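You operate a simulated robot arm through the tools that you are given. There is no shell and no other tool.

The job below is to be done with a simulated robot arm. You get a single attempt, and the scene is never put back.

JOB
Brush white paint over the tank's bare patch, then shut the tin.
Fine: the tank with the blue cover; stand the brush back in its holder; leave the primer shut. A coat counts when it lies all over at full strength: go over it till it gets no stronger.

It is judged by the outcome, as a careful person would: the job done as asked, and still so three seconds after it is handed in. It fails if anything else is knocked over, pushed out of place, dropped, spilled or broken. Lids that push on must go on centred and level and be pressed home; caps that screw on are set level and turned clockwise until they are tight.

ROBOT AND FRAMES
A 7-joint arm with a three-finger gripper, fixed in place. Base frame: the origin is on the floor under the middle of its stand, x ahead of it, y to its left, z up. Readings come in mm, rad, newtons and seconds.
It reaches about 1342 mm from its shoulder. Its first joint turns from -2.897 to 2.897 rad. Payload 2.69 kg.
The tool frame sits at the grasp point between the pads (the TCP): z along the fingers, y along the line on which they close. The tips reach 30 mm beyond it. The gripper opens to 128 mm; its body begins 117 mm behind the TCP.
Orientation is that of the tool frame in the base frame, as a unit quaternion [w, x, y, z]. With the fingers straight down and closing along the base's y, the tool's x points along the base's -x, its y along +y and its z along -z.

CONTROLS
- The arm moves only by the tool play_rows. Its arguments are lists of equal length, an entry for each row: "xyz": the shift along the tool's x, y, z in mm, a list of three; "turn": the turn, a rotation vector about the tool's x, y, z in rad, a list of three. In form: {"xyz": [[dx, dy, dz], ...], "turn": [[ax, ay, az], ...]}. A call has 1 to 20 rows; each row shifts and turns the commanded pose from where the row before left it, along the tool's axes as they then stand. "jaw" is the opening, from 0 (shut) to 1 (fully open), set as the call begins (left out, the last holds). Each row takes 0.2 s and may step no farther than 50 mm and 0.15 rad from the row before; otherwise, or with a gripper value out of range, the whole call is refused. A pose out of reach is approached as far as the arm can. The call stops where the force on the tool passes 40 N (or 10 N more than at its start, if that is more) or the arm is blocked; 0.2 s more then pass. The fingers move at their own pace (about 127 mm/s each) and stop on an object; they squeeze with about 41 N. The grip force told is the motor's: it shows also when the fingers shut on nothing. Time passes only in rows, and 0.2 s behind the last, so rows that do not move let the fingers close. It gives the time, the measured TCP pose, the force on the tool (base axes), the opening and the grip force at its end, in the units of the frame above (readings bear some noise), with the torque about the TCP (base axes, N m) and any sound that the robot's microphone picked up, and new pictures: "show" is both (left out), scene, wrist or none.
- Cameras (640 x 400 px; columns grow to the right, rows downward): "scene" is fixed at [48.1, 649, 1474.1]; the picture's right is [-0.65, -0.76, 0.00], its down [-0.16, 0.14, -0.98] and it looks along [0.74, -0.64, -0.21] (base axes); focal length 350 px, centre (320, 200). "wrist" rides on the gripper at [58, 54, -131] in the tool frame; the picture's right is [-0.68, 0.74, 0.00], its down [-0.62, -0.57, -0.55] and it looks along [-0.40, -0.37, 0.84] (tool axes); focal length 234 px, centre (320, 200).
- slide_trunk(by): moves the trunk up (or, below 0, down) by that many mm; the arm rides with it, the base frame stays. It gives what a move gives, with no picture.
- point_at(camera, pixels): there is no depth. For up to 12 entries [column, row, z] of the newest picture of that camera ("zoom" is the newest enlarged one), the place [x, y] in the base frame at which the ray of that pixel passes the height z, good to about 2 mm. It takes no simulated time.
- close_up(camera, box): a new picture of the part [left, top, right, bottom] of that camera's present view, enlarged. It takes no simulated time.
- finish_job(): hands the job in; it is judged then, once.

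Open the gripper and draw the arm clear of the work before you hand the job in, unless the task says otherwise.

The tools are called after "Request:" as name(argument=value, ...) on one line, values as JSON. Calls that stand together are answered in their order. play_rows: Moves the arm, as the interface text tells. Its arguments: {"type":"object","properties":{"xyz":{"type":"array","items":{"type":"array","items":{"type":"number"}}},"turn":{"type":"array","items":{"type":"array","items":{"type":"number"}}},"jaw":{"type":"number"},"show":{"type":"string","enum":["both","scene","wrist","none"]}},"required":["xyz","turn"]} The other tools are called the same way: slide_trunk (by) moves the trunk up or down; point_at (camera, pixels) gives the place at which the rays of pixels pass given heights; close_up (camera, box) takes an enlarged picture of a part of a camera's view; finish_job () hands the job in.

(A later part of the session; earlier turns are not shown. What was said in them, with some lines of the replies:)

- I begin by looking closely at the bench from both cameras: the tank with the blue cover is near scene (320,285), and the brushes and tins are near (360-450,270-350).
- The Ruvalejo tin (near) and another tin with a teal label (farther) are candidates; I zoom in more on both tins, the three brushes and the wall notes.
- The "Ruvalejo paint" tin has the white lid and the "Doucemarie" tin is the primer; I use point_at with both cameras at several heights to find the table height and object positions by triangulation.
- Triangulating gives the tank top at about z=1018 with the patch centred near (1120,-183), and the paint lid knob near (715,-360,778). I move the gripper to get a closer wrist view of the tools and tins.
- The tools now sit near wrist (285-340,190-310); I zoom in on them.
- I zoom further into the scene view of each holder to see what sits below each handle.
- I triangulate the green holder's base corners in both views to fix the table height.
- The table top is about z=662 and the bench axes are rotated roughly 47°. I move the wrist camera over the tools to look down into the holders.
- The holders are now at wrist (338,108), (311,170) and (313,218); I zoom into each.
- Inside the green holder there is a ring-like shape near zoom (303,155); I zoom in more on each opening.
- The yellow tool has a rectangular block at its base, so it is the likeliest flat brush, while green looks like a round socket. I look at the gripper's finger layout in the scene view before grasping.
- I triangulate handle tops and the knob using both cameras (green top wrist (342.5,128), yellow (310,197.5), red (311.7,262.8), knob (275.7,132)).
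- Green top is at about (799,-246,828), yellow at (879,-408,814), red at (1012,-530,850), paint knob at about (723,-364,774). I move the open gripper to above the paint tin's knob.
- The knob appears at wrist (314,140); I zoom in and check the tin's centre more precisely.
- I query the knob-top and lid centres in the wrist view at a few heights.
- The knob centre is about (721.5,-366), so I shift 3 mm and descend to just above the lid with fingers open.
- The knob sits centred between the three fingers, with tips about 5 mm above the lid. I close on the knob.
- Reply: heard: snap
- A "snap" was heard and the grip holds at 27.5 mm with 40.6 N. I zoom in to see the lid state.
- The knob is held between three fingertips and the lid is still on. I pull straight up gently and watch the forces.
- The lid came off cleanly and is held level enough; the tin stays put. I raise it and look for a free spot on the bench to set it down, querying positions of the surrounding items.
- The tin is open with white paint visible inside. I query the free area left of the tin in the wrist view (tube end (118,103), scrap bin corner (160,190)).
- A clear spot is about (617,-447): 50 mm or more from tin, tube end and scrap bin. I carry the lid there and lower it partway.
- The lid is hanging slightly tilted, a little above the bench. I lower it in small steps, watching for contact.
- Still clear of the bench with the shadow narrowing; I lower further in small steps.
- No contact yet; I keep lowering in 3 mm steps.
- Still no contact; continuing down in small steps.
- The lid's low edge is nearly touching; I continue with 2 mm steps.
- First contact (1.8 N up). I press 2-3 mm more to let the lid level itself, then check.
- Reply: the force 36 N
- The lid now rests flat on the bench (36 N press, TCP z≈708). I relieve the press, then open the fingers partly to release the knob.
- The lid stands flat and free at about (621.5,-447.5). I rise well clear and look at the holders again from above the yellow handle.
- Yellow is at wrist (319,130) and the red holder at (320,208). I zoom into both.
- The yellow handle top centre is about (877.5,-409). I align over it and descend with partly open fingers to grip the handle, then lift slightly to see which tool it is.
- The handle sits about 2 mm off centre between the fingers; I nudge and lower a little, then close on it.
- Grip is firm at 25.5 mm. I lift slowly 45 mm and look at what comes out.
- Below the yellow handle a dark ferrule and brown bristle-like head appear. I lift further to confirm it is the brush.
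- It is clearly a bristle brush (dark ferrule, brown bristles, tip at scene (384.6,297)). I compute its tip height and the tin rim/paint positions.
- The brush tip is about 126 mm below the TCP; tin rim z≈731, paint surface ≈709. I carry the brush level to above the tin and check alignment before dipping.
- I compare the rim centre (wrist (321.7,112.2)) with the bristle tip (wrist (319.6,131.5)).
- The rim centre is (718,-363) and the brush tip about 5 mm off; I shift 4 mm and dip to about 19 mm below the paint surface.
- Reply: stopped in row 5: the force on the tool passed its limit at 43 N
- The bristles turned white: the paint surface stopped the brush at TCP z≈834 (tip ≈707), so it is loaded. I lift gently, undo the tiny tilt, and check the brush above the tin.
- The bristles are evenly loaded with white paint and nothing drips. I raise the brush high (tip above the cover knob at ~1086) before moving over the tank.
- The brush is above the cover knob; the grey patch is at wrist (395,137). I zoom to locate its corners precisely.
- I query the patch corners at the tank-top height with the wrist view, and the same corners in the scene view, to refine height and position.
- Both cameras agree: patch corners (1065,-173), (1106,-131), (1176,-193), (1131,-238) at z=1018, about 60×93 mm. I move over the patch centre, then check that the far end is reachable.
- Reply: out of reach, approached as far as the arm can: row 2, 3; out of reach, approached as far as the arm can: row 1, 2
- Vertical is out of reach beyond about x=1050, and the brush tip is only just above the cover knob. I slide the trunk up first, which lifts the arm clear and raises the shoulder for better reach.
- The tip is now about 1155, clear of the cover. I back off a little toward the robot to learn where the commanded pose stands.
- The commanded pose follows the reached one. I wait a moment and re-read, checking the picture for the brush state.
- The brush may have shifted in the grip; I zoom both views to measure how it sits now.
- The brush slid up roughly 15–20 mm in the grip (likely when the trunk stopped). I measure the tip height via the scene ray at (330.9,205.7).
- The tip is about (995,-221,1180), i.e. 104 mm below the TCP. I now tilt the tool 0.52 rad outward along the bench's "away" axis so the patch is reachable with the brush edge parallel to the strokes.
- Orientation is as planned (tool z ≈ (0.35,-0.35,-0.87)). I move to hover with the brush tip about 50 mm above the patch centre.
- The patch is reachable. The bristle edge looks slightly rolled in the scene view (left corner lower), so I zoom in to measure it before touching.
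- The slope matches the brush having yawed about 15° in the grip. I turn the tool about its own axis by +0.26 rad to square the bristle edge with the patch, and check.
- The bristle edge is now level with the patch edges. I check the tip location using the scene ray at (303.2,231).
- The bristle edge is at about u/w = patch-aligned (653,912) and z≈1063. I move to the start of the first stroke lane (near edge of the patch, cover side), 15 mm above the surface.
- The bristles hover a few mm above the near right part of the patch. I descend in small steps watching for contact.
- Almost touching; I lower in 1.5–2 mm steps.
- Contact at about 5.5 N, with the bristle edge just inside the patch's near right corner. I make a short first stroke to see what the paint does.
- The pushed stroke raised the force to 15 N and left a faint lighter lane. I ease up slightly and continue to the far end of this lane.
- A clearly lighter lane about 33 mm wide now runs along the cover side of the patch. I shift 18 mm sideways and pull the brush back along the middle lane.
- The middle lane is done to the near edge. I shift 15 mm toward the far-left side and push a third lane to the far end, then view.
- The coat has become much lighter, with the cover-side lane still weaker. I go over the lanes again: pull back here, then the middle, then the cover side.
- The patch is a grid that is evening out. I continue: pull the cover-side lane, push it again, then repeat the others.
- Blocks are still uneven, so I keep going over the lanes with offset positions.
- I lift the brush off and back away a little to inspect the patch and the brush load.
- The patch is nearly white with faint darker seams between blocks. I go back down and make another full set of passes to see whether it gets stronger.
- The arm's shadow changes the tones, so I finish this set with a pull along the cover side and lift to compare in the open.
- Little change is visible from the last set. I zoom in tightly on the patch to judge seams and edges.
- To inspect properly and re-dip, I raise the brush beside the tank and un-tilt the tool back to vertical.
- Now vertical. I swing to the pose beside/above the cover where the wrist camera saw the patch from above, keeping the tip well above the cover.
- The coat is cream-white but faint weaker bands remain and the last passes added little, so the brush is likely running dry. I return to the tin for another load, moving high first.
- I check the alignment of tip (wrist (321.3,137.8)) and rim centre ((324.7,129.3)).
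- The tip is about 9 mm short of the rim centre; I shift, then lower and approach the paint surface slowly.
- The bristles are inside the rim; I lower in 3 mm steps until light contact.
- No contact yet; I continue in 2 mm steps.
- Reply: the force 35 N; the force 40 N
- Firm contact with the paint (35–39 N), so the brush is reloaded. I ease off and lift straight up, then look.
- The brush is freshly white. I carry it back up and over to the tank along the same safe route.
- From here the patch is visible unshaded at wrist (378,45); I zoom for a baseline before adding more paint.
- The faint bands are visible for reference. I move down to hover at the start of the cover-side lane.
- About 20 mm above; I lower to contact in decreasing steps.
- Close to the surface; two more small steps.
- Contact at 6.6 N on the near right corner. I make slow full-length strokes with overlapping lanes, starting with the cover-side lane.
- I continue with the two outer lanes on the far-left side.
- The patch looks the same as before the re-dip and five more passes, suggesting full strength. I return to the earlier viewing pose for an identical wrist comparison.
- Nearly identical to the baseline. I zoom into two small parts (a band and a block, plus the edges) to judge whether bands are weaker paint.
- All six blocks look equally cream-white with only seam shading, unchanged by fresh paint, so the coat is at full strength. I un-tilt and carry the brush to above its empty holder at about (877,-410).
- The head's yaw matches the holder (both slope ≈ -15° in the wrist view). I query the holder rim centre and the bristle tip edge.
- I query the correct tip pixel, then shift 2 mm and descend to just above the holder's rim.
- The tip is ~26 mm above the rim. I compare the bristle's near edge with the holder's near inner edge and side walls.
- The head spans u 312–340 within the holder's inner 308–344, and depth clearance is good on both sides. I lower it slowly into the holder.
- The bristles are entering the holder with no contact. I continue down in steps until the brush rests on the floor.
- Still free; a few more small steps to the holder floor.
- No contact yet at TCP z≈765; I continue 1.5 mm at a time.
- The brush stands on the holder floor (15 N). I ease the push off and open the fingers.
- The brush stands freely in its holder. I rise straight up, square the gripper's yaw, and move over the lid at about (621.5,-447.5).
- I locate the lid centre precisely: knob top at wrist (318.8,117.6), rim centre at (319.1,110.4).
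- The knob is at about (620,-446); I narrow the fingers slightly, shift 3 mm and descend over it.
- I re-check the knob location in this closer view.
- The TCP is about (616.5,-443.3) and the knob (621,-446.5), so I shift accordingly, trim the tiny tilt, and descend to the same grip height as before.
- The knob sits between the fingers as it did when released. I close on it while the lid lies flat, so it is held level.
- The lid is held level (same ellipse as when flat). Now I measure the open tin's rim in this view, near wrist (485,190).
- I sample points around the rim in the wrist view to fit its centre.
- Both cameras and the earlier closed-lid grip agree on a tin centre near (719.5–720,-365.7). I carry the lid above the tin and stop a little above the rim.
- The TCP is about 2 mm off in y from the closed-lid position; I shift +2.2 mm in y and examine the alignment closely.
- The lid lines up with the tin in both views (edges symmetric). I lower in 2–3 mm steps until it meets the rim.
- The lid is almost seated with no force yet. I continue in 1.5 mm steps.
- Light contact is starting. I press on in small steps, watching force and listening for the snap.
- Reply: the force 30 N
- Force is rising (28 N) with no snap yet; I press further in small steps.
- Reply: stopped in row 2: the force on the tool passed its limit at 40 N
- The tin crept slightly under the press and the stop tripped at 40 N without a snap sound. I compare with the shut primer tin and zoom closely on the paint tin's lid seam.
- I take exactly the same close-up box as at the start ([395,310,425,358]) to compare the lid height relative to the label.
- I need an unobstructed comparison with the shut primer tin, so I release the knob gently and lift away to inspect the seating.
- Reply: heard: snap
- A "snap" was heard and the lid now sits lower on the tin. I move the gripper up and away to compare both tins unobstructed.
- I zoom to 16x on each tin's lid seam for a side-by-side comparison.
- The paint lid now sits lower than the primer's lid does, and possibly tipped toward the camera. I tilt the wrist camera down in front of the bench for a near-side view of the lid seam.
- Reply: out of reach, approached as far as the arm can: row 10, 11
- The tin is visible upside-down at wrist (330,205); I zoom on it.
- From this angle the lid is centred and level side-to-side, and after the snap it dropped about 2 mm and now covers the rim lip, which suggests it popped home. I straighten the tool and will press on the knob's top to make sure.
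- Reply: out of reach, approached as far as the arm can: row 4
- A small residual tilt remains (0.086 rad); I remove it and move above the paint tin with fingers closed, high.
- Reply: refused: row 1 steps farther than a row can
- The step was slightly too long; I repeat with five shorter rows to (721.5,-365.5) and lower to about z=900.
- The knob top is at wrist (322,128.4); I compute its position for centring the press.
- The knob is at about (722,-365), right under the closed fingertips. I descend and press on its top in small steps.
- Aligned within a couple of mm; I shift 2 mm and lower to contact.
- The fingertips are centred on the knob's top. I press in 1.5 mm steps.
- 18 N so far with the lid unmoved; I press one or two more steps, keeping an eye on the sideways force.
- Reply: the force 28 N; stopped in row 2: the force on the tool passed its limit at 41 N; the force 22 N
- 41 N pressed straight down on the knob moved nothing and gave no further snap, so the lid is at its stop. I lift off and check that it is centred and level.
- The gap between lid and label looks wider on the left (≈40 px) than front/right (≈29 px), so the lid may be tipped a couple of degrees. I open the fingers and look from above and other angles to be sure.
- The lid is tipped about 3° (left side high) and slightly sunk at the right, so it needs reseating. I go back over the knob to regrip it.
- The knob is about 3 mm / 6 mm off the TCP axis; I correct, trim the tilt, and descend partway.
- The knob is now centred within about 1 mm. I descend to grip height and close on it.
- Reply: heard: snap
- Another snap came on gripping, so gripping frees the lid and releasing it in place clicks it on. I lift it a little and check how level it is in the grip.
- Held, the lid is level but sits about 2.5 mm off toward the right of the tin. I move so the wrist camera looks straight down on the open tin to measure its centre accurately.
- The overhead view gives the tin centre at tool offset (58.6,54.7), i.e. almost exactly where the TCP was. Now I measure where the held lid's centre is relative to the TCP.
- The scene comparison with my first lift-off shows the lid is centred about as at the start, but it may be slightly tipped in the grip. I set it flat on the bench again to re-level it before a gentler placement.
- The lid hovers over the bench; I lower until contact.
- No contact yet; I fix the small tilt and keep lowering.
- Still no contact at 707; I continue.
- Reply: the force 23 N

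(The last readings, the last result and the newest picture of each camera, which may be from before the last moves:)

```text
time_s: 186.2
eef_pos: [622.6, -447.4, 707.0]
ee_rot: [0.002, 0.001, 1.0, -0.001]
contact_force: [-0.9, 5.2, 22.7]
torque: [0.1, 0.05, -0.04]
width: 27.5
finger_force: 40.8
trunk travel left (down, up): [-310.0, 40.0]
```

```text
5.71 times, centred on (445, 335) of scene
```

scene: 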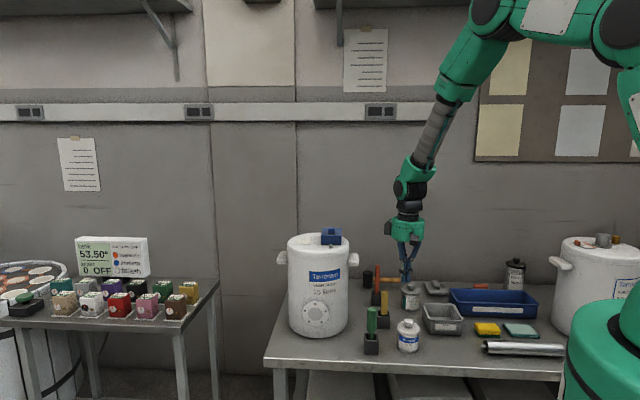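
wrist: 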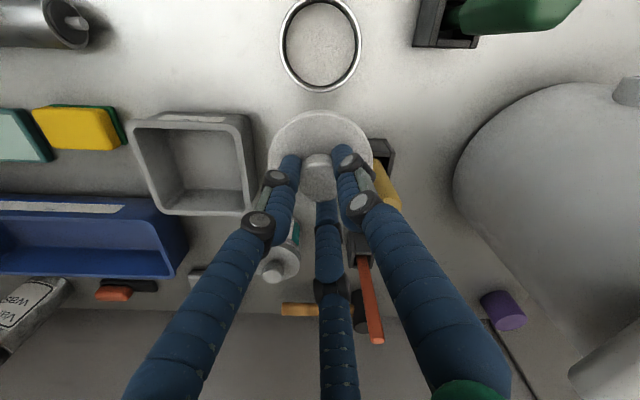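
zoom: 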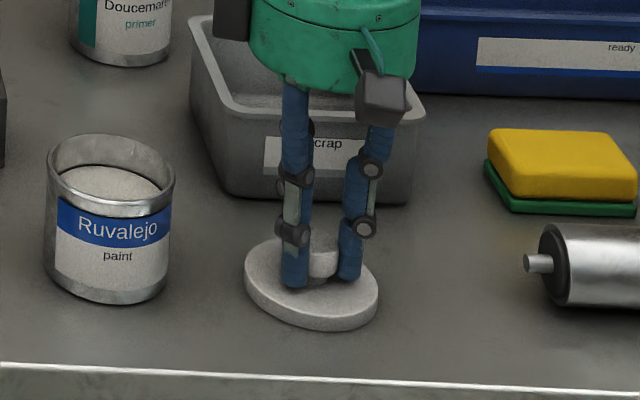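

The lid is flat on the bench (22 N). I relieve, open, and regrip it so it is square in the fingers.

Request:
play_rows(xyz=[[0, 0, -2], [0, 0, 0]], turn=[[0, 0, 0], [0, 0, 0]], show="none")

Request:
play_rows(xyz=[[0, 0, 0], [0, 0, 0], [0, 0, 0]], turn=[[0, 0, 0], [0, 0, 0], [0, 0, 0]], jaw=0.48, show="wrist")

Request:
close_up(camera="wrist", box=[250, 80, 390, 220])

Request:
close_up(camera="scene", box=[425, 325, 465, 365])

```text
time_s: 186.8
eef_pos: [622.3, -447.9, 706.0]
ee_rot: [0.001, 0.0, 1.0, 0.0]
contact_force: [2.9, -2.2, 7.2]
torque: [-0.11, -0.09, 0.03]
width: 27.3
finger_force: 41.0
trunk travel left (down, up): [-310.0, 40.0]
```

```text
time_s: 187.6
eef_pos: [621.3, -446.1, 705.4]
ee_rot: [0.0, 0.0, 1.0, 0.0]
contact_force: [0.8, 0.5, -0.4]
torque: [-0.01, -0.01, -0.01]
width: 61.2
finger_force: 0.1
trunk travel left (down, up): [-310.0, 40.0]
```

wrist: 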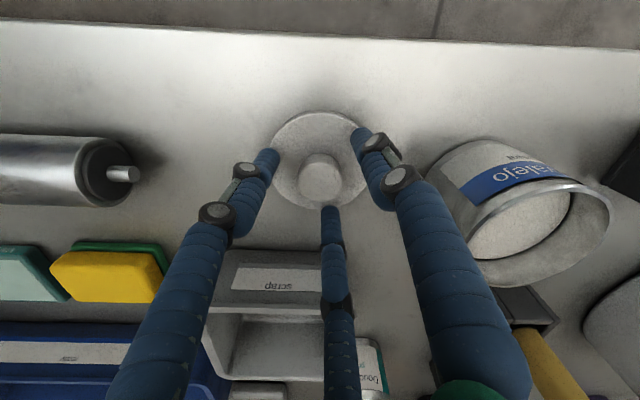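

```text
2.86 times, centred on (320, 150) of wrist
```

zoom: 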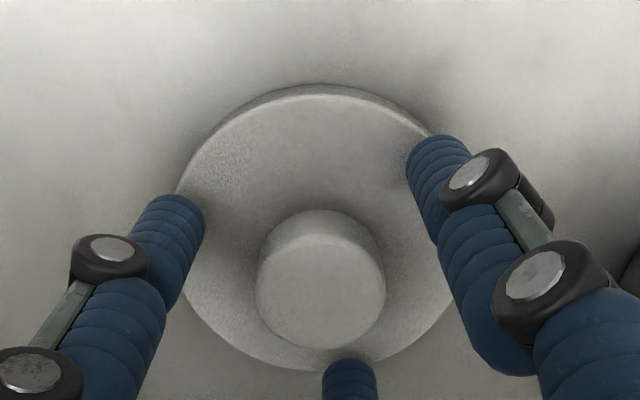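

```text
10.00 times, centred on (445, 345) of scene
```

zoom: 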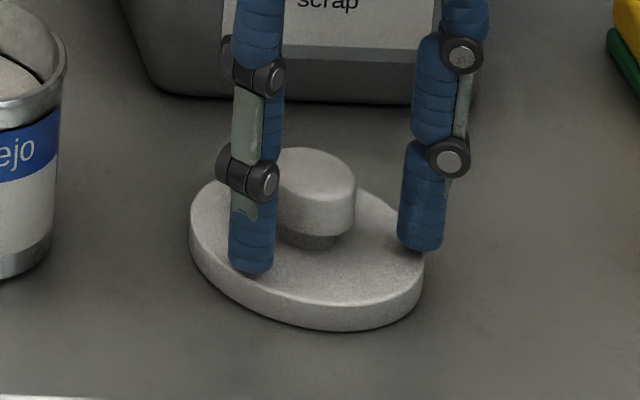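

The lid lies flat and released. I close on the knob again while it is flat.

Request:
play_rows(xyz=[[0, 0, 0], [0, 0, 0], [0, 0, 0], [0, 0, 0]], turn=[[0, 0, 0], [0, 0, 0], [0, 0, 0], [0, 0, 0]], jaw=0, show="none")

Request:
play_rows(xyz=[[0, 0, -10], [0, 0, -40], [0, 0, -40], [0, 0, 0]], turn=[[0, 0, 0], [0, 0, 0], [0, 0, 0], [0, 0, 0]], show="none")

Request:
close_up(camera="scene", box=[415, 305, 465, 355])

Request:
close_up(camera="wrist", box=[255, 95, 385, 205])

```text
time_s: 188.6
eef_pos: [622.0, -447.6, 705.6]
ee_rot: [0.0, 0.0, 1.0, 0.0]
contact_force: [0.4, 0.3, 1.1]
torque: [0.01, 0.02, 0.03]
width: 27.8
finger_force: 41.1
trunk travel left (down, up): [-310.0, 40.0]
```

```text
time_s: 189.6
eef_pos: [621.7, -450.1, 796.1]
ee_rot: [0.002, 0.0, 1.0, 0.0]
contact_force: [-1.1, 0.3, -0.4]
torque: [-0.01, 0.01, 0.03]
width: 27.5
finger_force: 40.8
trunk travel left (down, up): [-310.0, 40.0]
```

```text
8.00 times, centred on (440, 330) of scene
```

zoom: 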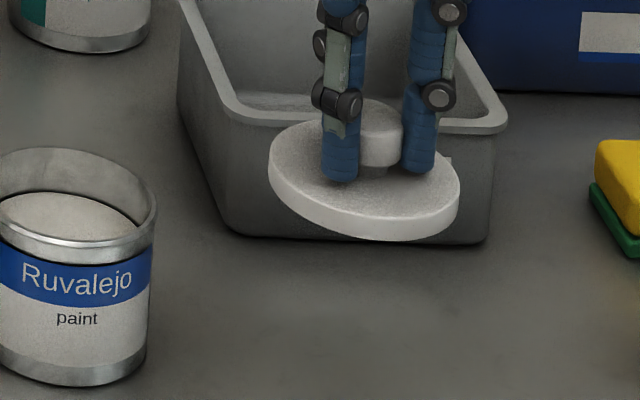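

```text
3.64 times, centred on (320, 150) of wrist
```

zoom: 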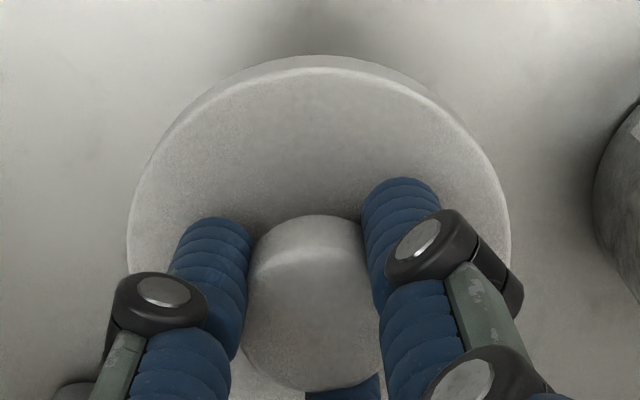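

The lid is gripped square. I return to the overhead measuring pose and average several readings to pin down the tin's centre.

Request:
play_rows(xyz=[[0, 0, -40], [0, 0, -40], [-39.6, 7.5, 0], [-39.6, 7.5, 0], [-39.6, 7.5, 0], [-39.6, 7.5, 0], [0, 0, 0], [0, 0, 0]], turn=[[0, 0.004, 0], [0, 0, 0], [0, 0, 0], [0, 0, 0], [0, 0, 0], [0, 0, 0], [0, 0, 0], [0, 0, 0]], show="wrist")

Request:
play_rows(xyz=[[0, 0, 0]], turn=[[0, 0, 0]], show="none")

Request:
play_rows(xyz=[[0, 0, 0]], turn=[[0, 0, 0]], show="none")

Request:
play_rows(xyz=[[0, 0, 0]], turn=[[0, 0, 0]], show="none")

Request:
close_up(camera="wrist", box=[260, 0, 380, 100])

```text
time_s: 191.4
eef_pos: [779.6, -417.3, 880.4]
ee_rot: [-0.001, 0.0, 1.0, 0.0]
contact_force: [0.2, -0.5, -0.8]
torque: [0.02, -0.03, 0.0]
width: 27.5
finger_force: 41.5
trunk travel left (down, up): [-310.0, 40.0]
```

wrist: 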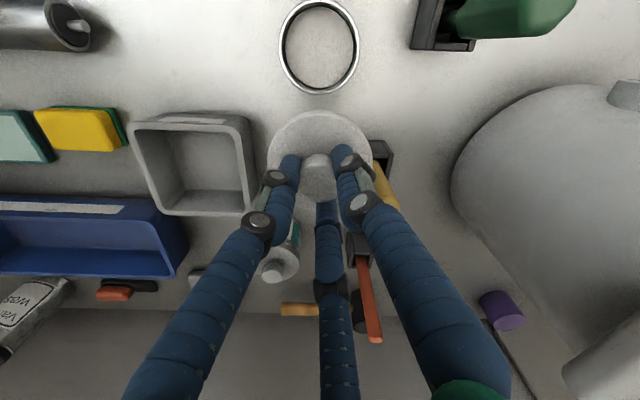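

```text
time_s: 191.8
eef_pos: [781.1, -417.9, 879.1]
ee_rot: [-0.002, 0.0, 1.0, 0.0]
contact_force: [0.0, 0.6, -0.5]
torque: [0.01, -0.02, 0.01]
width: 27.1
finger_force: 41.0
trunk travel left (down, up): [-310.0, 40.0]
```

```text
time_s: 192.2
eef_pos: [780.8, -417.3, 878.6]
ee_rot: [-0.002, 0.0, 1.0, 0.0]
contact_force: [-0.4, -0.2, -0.4]
torque: [-0.02, 0.01, 0.0]
width: 27.5
finger_force: 41.2
trunk travel left (down, up): [-310.0, 40.0]
```

```text
time_s: 192.6
eef_pos: [780.7, -417.7, 879.8]
ee_rot: [-0.002, 0.0, 1.0, -0.001]
contact_force: [0.1, 0.1, 0.1]
torque: [0.01, 0.01, -0.01]
width: 27.3
finger_force: 40.8
trunk travel left (down, up): [-310.0, 40.0]
```

```text
4.00 times, centred on (320, 50) of wrist
```

zoom: 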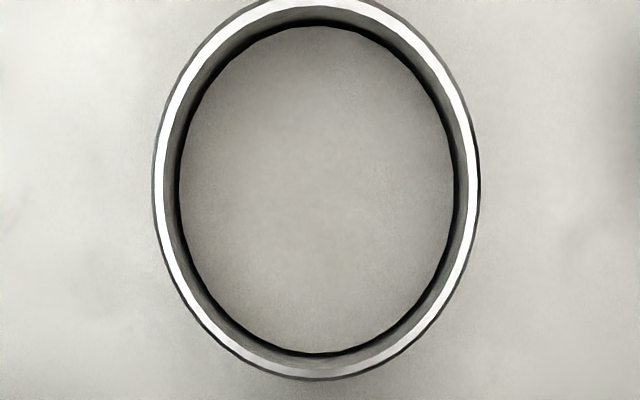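

Averaging gives the tin's centre at about (723.3,-365.9), so the lid had been ~2.5 mm off. I move over it, level the tool, lower to z≈800 and average readings for a fine correction.

Request:
play_rows(xyz=[[28.7, 25.7, 0], [28.7, 25.7, 0], [0, 0, 40], [0, 0, 39], [0, 0, 0], [0, 0, 0]], turn=[[0, -0.0036, 0], [0, 0, 0], [0, 0, 0], [0, 0, 0], [0, 0, 0], [0, 0, 0]], show="none")

Request:
play_rows(xyz=[[0, 0, 0]], turn=[[0, 0, 0]], show="none")

Request:
play_rows(xyz=[[0, 0, 0]], turn=[[0, 0, 0]], show="none")

Request:
play_rows(xyz=[[0, 0, 0]], turn=[[0, 0, 0]], show="none")

Request:
close_up(camera="scene", box=[395, 312, 425, 342])

Request:
close_up(camera="wrist", box=[250, 80, 390, 220])

```text
time_s: 194.0
eef_pos: [722.9, -367.1, 796.2]
ee_rot: [0.0, 0.0, 1.0, 0.0]
contact_force: [-0.4, -0.5, 0.5]
torque: [-0.02, -0.03, 0.02]
width: 27.4
finger_force: 41.3
trunk travel left (down, up): [-310.0, 40.0]
```

```text
time_s: 194.4
eef_pos: [722.9, -367.3, 795.6]
ee_rot: [-0.001, -0.001, 1.0, 0.0]
contact_force: [0.7, -0.3, -0.2]
torque: [-0.01, -0.02, -0.02]
width: 27.6
finger_force: 41.2
trunk travel left (down, up): [-310.0, 40.0]
```

```text
time_s: 194.8
eef_pos: [722.9, -367.3, 796.6]
ee_rot: [0.001, 0.0, 1.0, -0.001]
contact_force: [0.6, -0.5, -0.7]
torque: [-0.02, 0.01, 0.0]
width: 27.7
finger_force: 40.8
trunk travel left (down, up): [-310.0, 40.0]
```

```text
time_s: 195.2
eef_pos: [722.6, -366.5, 797.1]
ee_rot: [0.0, 0.0, 1.0, 0.0]
contact_force: [-0.1, 0.3, -0.1]
torque: [0.02, 0.01, 0.01]
width: 27.3
finger_force: 41.3
trunk travel left (down, up): [-310.0, 40.0]
```

```text
13.33 times, centred on (410, 327) of scene
```

zoom: 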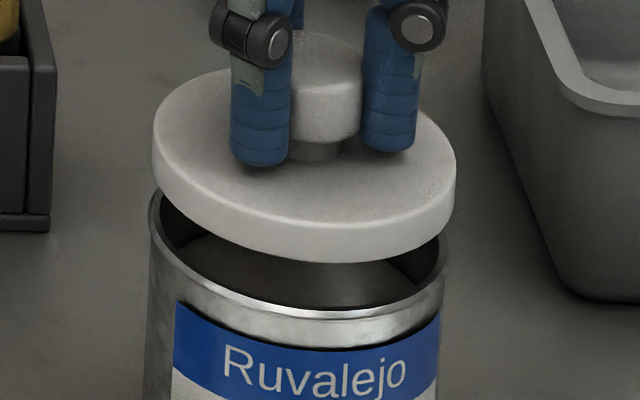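

```text
2.86 times, centred on (320, 150) of wrist
```

zoom: 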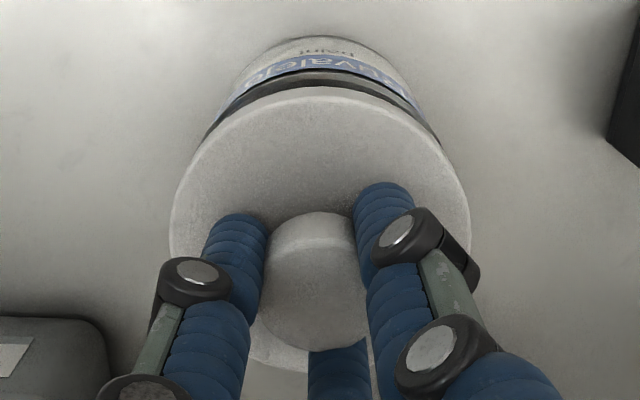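

Readings average (722.8,-367.05); the lid is level and within 0.6 mm in the scene view. I nudge +1 mm in y and lower toward the rim.

Request:
play_rows(xyz=[[-0.3, 0.9, 0], [0, 0, 6], [0, 0, 3], [0, 0, 0]], turn=[[0, 0, 0], [0, 0, 0], [0, 0, 0], [0, 0, 0]], show="none")

Request:
close_up(camera="scene", box=[395, 315, 425, 345])

Request:
play_rows(xyz=[[0, 0, 2], [0, 0, 0]], turn=[[0, 0, 0], [0, 0, 0]], show="none")

Request:
close_up(camera="scene", box=[395, 315, 425, 345])

```text
time_s: 196.2
eef_pos: [723.3, -366.0, 786.7]
ee_rot: [0.0, 0.0, 1.0, 0.0]
contact_force: [0.1, 0.3, -0.4]
torque: [0.0, 0.03, 0.01]
width: 27.5
finger_force: 41.3
trunk travel left (down, up): [-310.0, 40.0]
```

```text
13.33 times, centred on (410, 330) of scene
```

zoom: 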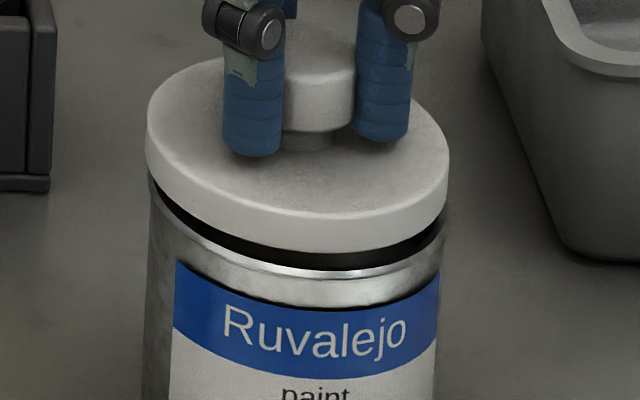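

```text
time_s: 196.8
eef_pos: [722.7, -364.8, 786.6]
ee_rot: [-0.001, 0.0, 1.0, 0.0]
contact_force: [0.1, 0.3, -0.3]
torque: [-0.02, 0.0, 0.0]
width: 27.5
finger_force: 41.1
trunk travel left (down, up): [-310.0, 40.0]
```

```text
13.33 times, centred on (410, 330) of scene
```

zoom: 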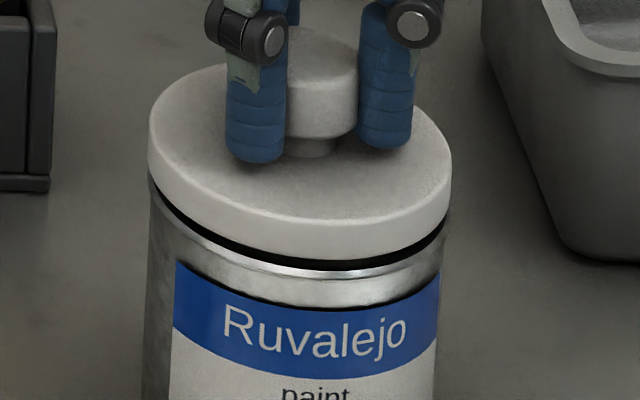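

The lid is now parallel to the rim with an even gap all round, like the primer's. I continue down in 1.5 mm steps.

Request:
play_rows(xyz=[[0, 0, 1.5], [0, 0, 0]], turn=[[0, 0, 0], [0, 0, 0]], show="none")

Request:
play_rows(xyz=[[0, 0, 1.5], [0, 0, 0]], turn=[[0, 0, 0], [0, 0, 0]], show="none")

Request:
close_up(camera="scene", box=[395, 315, 425, 345])

```text
time_s: 197.4
eef_pos: [723.4, -366.5, 783.9]
ee_rot: [0.0, 0.0, 1.0, 0.0]
contact_force: [1.1, 0.7, 0.3]
torque: [0.0, 0.03, -0.02]
width: 27.3
finger_force: 41.1
trunk travel left (down, up): [-310.0, 40.0]
```

```text
time_s: 198.0
eef_pos: [721.8, -364.4, 782.3]
ee_rot: [0.001, 0.0, 1.0, 0.0]
contact_force: [-0.4, -0.2, -1.0]
torque: [0.0, -0.01, 0.04]
width: 27.7
finger_force: 41.0
trunk travel left (down, up): [-310.0, 40.0]
```

```text
13.33 times, centred on (410, 330) of scene
```

zoom: 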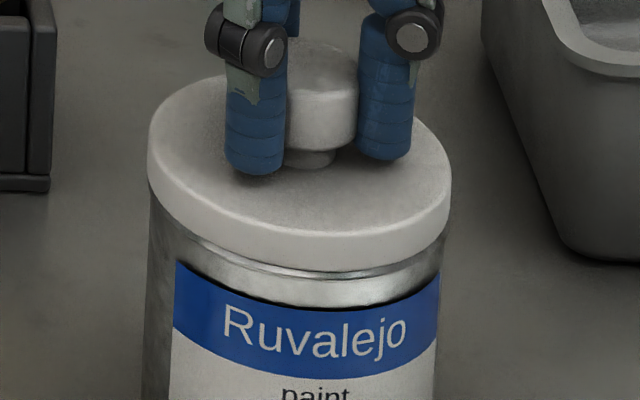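

No contact yet and the gap is closing evenly; I continue in 1 mm steps.

Request:
play_rows(xyz=[[0, 0, 1.2], [0, 0, 0]], turn=[[0, 0, 0], [0, 0, 0]], show="none")

Request:
play_rows(xyz=[[0, 0, 1.2], [0, 0, 0]], turn=[[0, 0, 0], [0, 0, 0]], show="none")

Request:
close_up(camera="scene", box=[395, 315, 425, 345])

```text
time_s: 198.6
eef_pos: [721.5, -363.6, 782.2]
ee_rot: [0.0, -0.001, 1.0, 0.0]
contact_force: [-0.5, -0.5, 0.3]
torque: [-0.02, 0.02, 0.01]
width: 27.4
finger_force: 41.1
trunk travel left (down, up): [-310.0, 40.0]
```

```text
time_s: 199.2
eef_pos: [720.8, -366.5, 781.2]
ee_rot: [0.001, -0.001, 1.0, 0.0]
contact_force: [0.6, 1.0, 2.0]
torque: [-0.03, 0.05, -0.01]
width: 27.4
finger_force: 40.9
trunk travel left (down, up): [-310.0, 40.0]
```

```text
13.33 times, centred on (410, 330) of scene
```

zoom: 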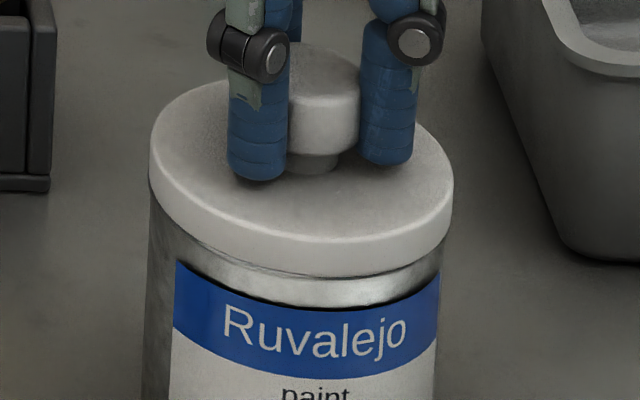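

Contact begins (2 N) with the lid evenly covering the rim. I press in small steps with a slight sideways compensation to keep the lateral force low.

Request:
play_rows(xyz=[[0.2, 0, 1.2], [0, 0, 0]], turn=[[0, 0, 0], [0, 0, 0]], show="none")

Request:
play_rows(xyz=[[0.3, 0, 1.2], [0, 0, 0]], turn=[[0, 0, 0], [0, 0, 0]], show="none")

```text
time_s: 199.8
eef_pos: [721.6, -365.0, 780.2]
ee_rot: [0.002, 0.0, 1.0, -0.001]
contact_force: [-1.3, 3.1, 15.5]
torque: [0.03, 0.07, -0.01]
width: 27.5
finger_force: 41.0
trunk travel left (down, up): [-310.0, 40.0]
```

```text
time_s: 200.4
eef_pos: [722.8, -365.8, 780.9]
ee_rot: [0.002, 0.0, 1.0, 0.0]
contact_force: [-4.1, 2.3, 30.9]
torque: [0.0, 0.05, -0.03]
width: 27.3
finger_force: 40.9
trunk travel left (down, up): [-310.0, 40.0]
```

31 N straight down with small lateral load. One more slight press, then I will ease off and release.

Request:
play_rows(xyz=[[0.5, -0.3, 0.5], [0, 0, 0]], turn=[[0, 0, 0], [0, 0, 0]], show="none")

Request:
close_up(camera="scene", box=[395, 315, 425, 345])

```text
time_s: 201.0
eef_pos: [721.9, -365.8, 781.4]
ee_rot: [0.002, 0.0, 1.0, -0.001]
contact_force: [1.0, 5.0, 41.0]
torque: [0.07, -0.09, 0.01]
width: 26.9
finger_force: 40.9
trunk travel left (down, up): [-310.0, 40.0]
```

```text
13.33 times, centred on (410, 330) of scene
```

zoom: 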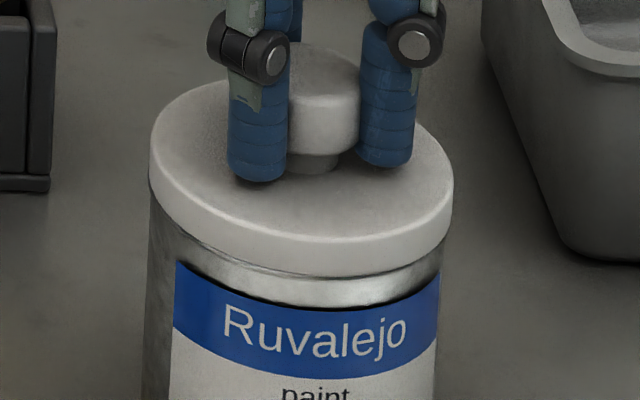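

41 N pressed evenly and the lid is at its stop, level. I ease the force off in steps and then release the knob.

Request:
play_rows(xyz=[[-0.5, 0.2, -1.3], [-0.4, 0, -1.2], [0, 0, 0]], turn=[[0, 0, 0], [0, 0, 0], [0, 0, 0]], show="none")

Request:
play_rows(xyz=[[0, 0, 0], [0, 0, 0], [0, 0, 0]], turn=[[0, 0, 0], [0, 0, 0], [0, 0, 0]], jaw=0.46, show="wrist")

Request:
close_up(camera="scene", box=[395, 315, 425, 345])

```text
time_s: 201.8
eef_pos: [721.5, -365.6, 779.9]
ee_rot: [0.001, 0.0, 1.0, 0.0]
contact_force: [7.1, -1.6, 21.8]
torque: [-0.09, -0.18, 0.0]
width: 27.4
finger_force: 40.6
trunk travel left (down, up): [-310.0, 40.0]
```

```text
time_s: 202.6
eef_pos: [722.0, -367.0, 779.0]
ee_rot: [-0.001, 0.0, 1.0, 0.0]
contact_force: [-0.6, -0.4, 0.2]
torque: [-0.04, 0.0, 0.01]
width: 58.8
finger_force: 0.0
trunk travel left (down, up): [-310.0, 40.0]
heard: snap
```

wrist: 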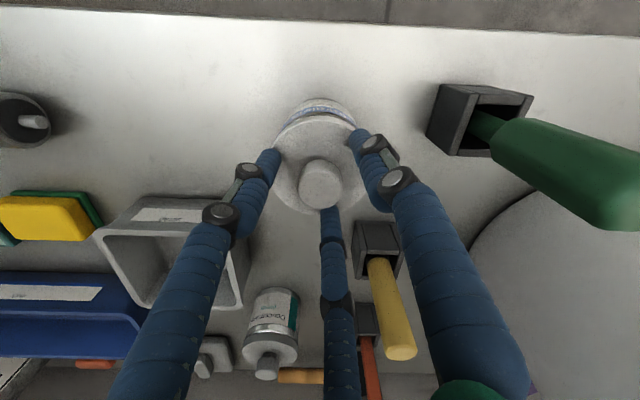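

```text
13.33 times, centred on (410, 330) of scene
```

zoom: 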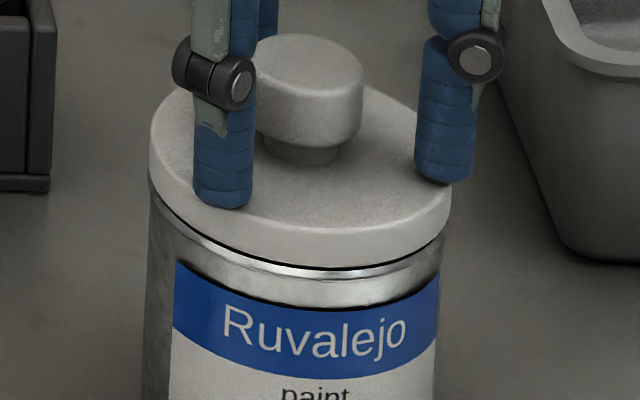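

After the snap on release the lid now shows the same even dark gap and bright lip as the shut primer. I raise the gripper clear and compare.

Request:
play_rows(xyz=[[0, 0, -20], [0, 0, -40], [0, 0, -45], [0, 0, -45], [20, 40, -15], [20, 40, -15], [20, 40, -15], [0, 0, 0]], turn=[[0, 0, 0], [0, 0, 0], [0, 0, 0], [0, 0, 0], [0, 0, 0], [0, 0, 0], [0, 0, 0], [0, 0, 0]])

Request:
close_up(camera="scene", box=[395, 310, 425, 358])

Request:
close_up(camera="scene", box=[395, 315, 425, 345])

Request:
close_up(camera="scene", box=[396, 280, 426, 310])

```text
time_s: 204.4
eef_pos: [664.0, -244.5, 973.7]
ee_rot: [0.0, 0.001, 1.0, 0.0]
contact_force: [-0.3, -0.1, 0.4]
torque: [-0.06, -0.05, -0.02]
width: 59.0
finger_force: 0.0
trunk travel left (down, up): [-310.0, 40.0]
```

scene: 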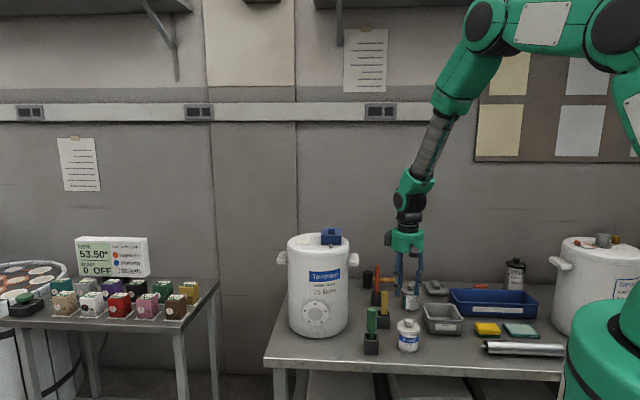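
wrist: 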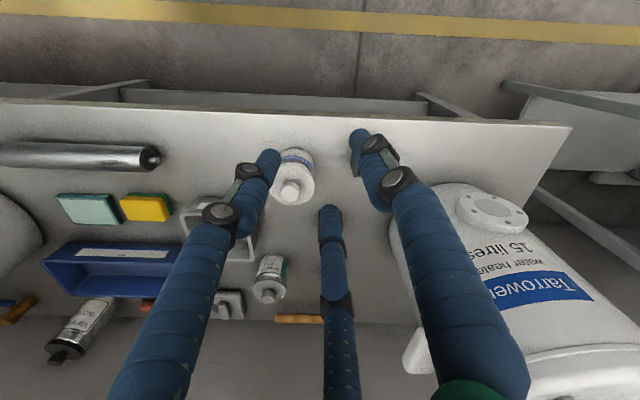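

```text
8.33 times, centred on (410, 334) of scene
```

zoom: 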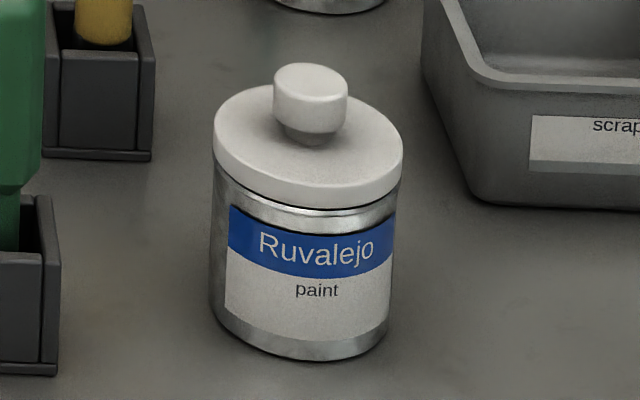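

```text
13.33 times, centred on (410, 330) of scene
```

zoom: 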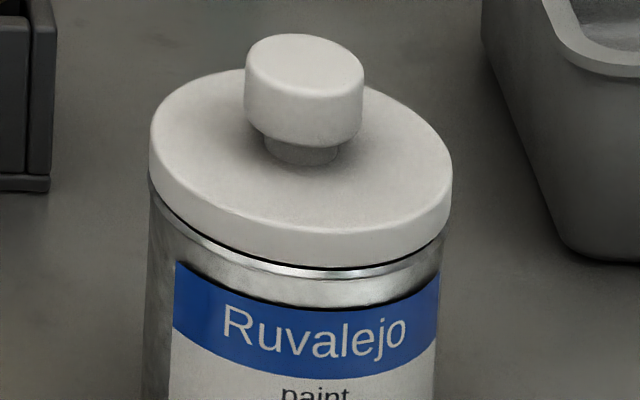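

```text
13.33 times, centred on (411, 295) of scene
```

zoom: 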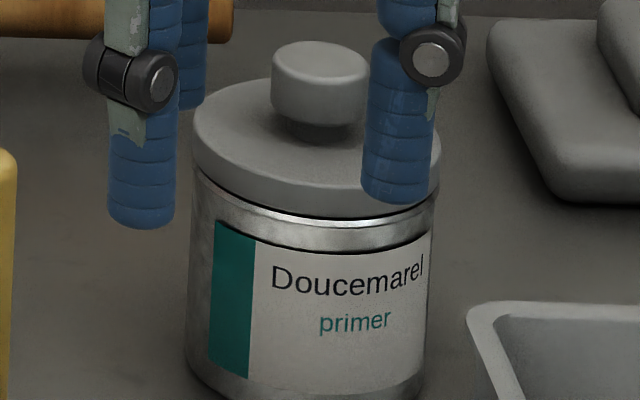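

The lid now matches its original look (knob, gap and lip as at the start and like the primer), level and centred. I open the gripper, draw the arm well clear, let a few seconds pass and re-inspect everything.

Request:
play_rows(xyz=[[20, 20, -40], [20, 20, -40], [20, 20, -40], [20, 20, -40], [20, 20, -40], [0, 0, 0], [0, 0, 0], [0, 0, 0], [0, 0, 0], [0, 0, 0], [0, 0, 0], [0, 0, 0], [0, 0, 0], [0, 0, 0], [0, 0, 0]], turn=[[0, 0, 0], [0, 0, 0], [0, 0, 0], [0, 0, 0], [0, 0, 0], [0, 0, 0], [0, 0, 0], [0, 0, 0], [0, 0, 0], [0, 0, 0], [0, 0, 0], [0, 0, 0], [0, 0, 0], [0, 0, 0], [0, 0, 0]], jaw=1)

Request:
close_up(camera="scene", box=[260, 220, 460, 370])

Request:
close_up(camera="scene", box=[395, 315, 425, 345])

Request:
close_up(camera="scene", box=[285, 225, 325, 255])

Request:
close_up(camera="scene", box=[350, 255, 410, 360])

```text
time_s: 207.6
eef_pos: [562.7, -143.2, 1172.7]
ee_rot: [0.0, 0.0, 1.0, 0.0]
contact_force: [-0.4, 0.2, -0.4]
torque: [0.0, -0.01, -0.01]
width: 128.2
finger_force: 0.0
trunk travel left (down, up): [-310.0, 40.0]
```

scene: 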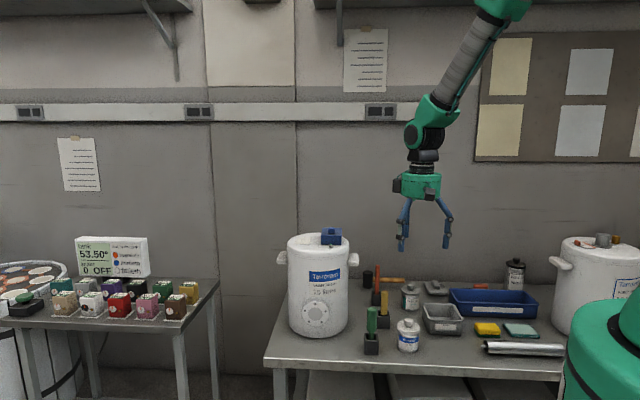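
wrist: 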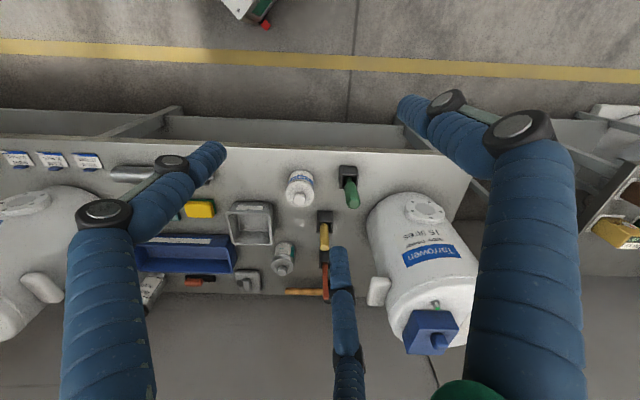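

```text
2.67 times, centred on (360, 295) of scene
```

zoom: 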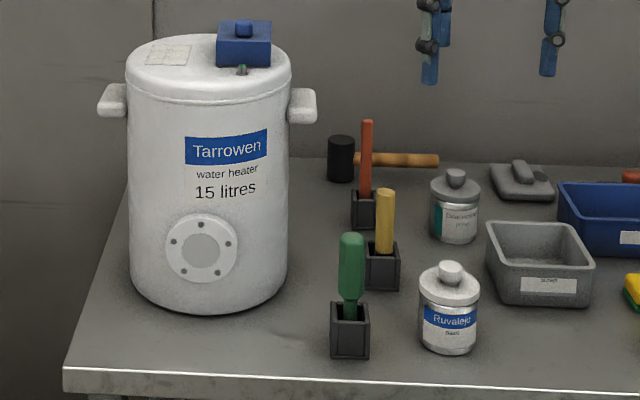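

```text
13.33 times, centred on (410, 330) of scene
```

zoom: 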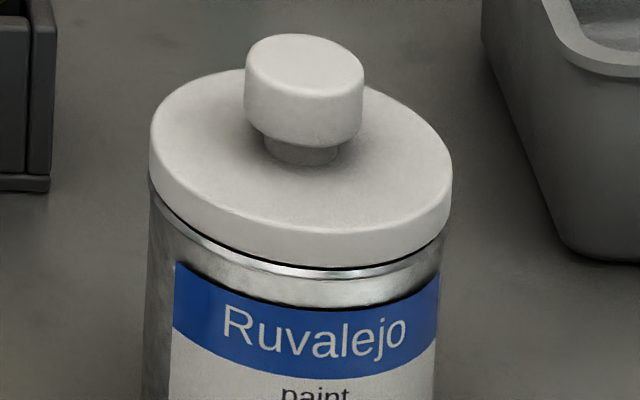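

```text
13.33 times, centred on (305, 240) of scene
```

zoom: 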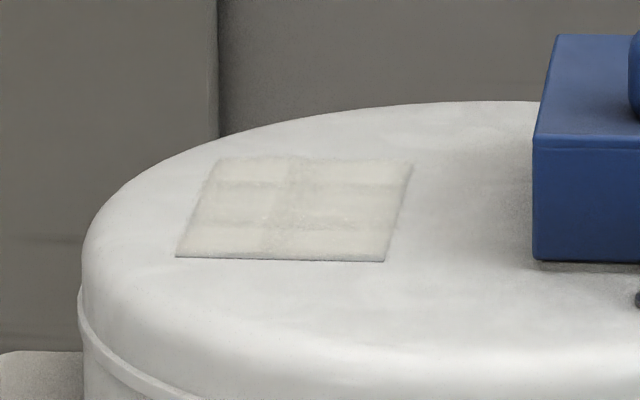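

```text
3.81 times, centred on (380, 308) of scene
```

zoom: 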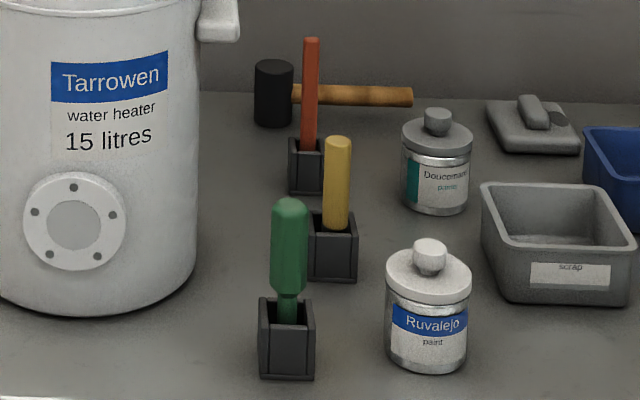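

Everything stands where it should: brush in its holder, primer shut, paint tin shut and stable. I take one last close look at the patch's corners and the whole bench before handing in.

Request:
close_up(camera="scene", box=[290, 232, 316, 248])

Request:
close_up(camera="scene", box=[440, 220, 640, 370])

Request:
close_up(camera="wrist", box=[230, 140, 380, 310])

```text
16.00 times, centred on (303, 240) of scene
```

zoom: 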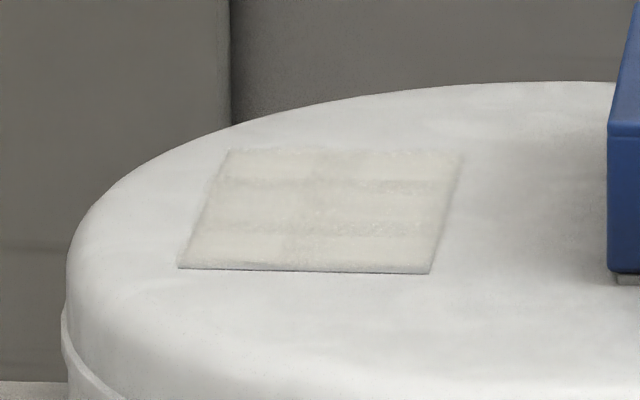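

```text
2.67 times, centred on (540, 295) of scene
```

zoom: 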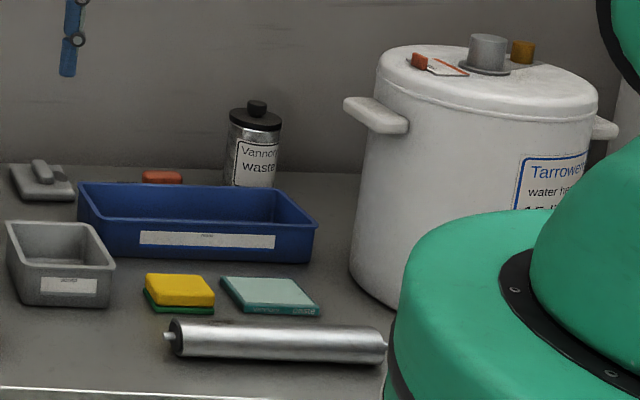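

```text
2.35 times, centred on (305, 225) of wrist
```

zoom: 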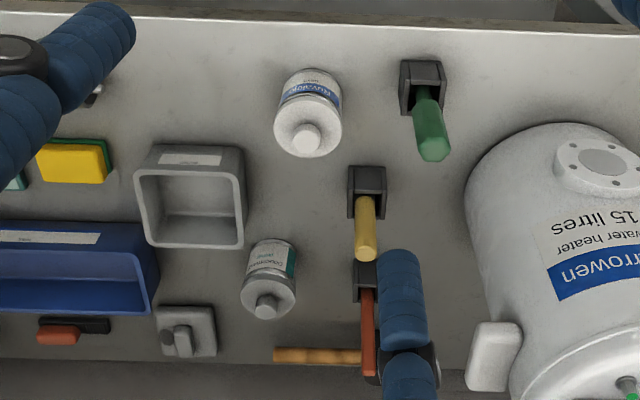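

Done: the patch has an even white coat that more passes made no stronger. The brush stands in its holder, the primer is shut, the paint tin's lid is on level and centred, and the arm is clear with the gripper open. I hand the job in.

Request:
finish_job()

```text
The job is handed in.
```

I painted the bare patch on the tank with the blue cover, put the brush back, shut the paint tin and handed the job in. I don't have the verdict.

- **Coat:** After a second dip in the tin and five more slow passes, the patch looked no stronger, so I took it as full strength. Faint seam lines still show between the painted blocks. They did not change with fresh paint, so I judged them to be shading rather than thin spots.
- **Paint tin:** My first refit left the lid sitting low and, I thought, slightly tipped, so I took it off and put it on again. On the second fit I pressed it to its stop at about 41 N. It snapped as I let go, and it now sits level and centred with the same rim gap as at the start. The tin itself moved a millimetre or two on the bench.
- **Brush and primer:** The brush stands upright in its own holder. I never touched the primer, and it is still shut.
- **Everything else:** In the final views nothing on the bench looked knocked over, spilled or moved. The gripper is open and the arm is clear. The trunk was left 60 mm higher than it started, which I needed to reach the patch.
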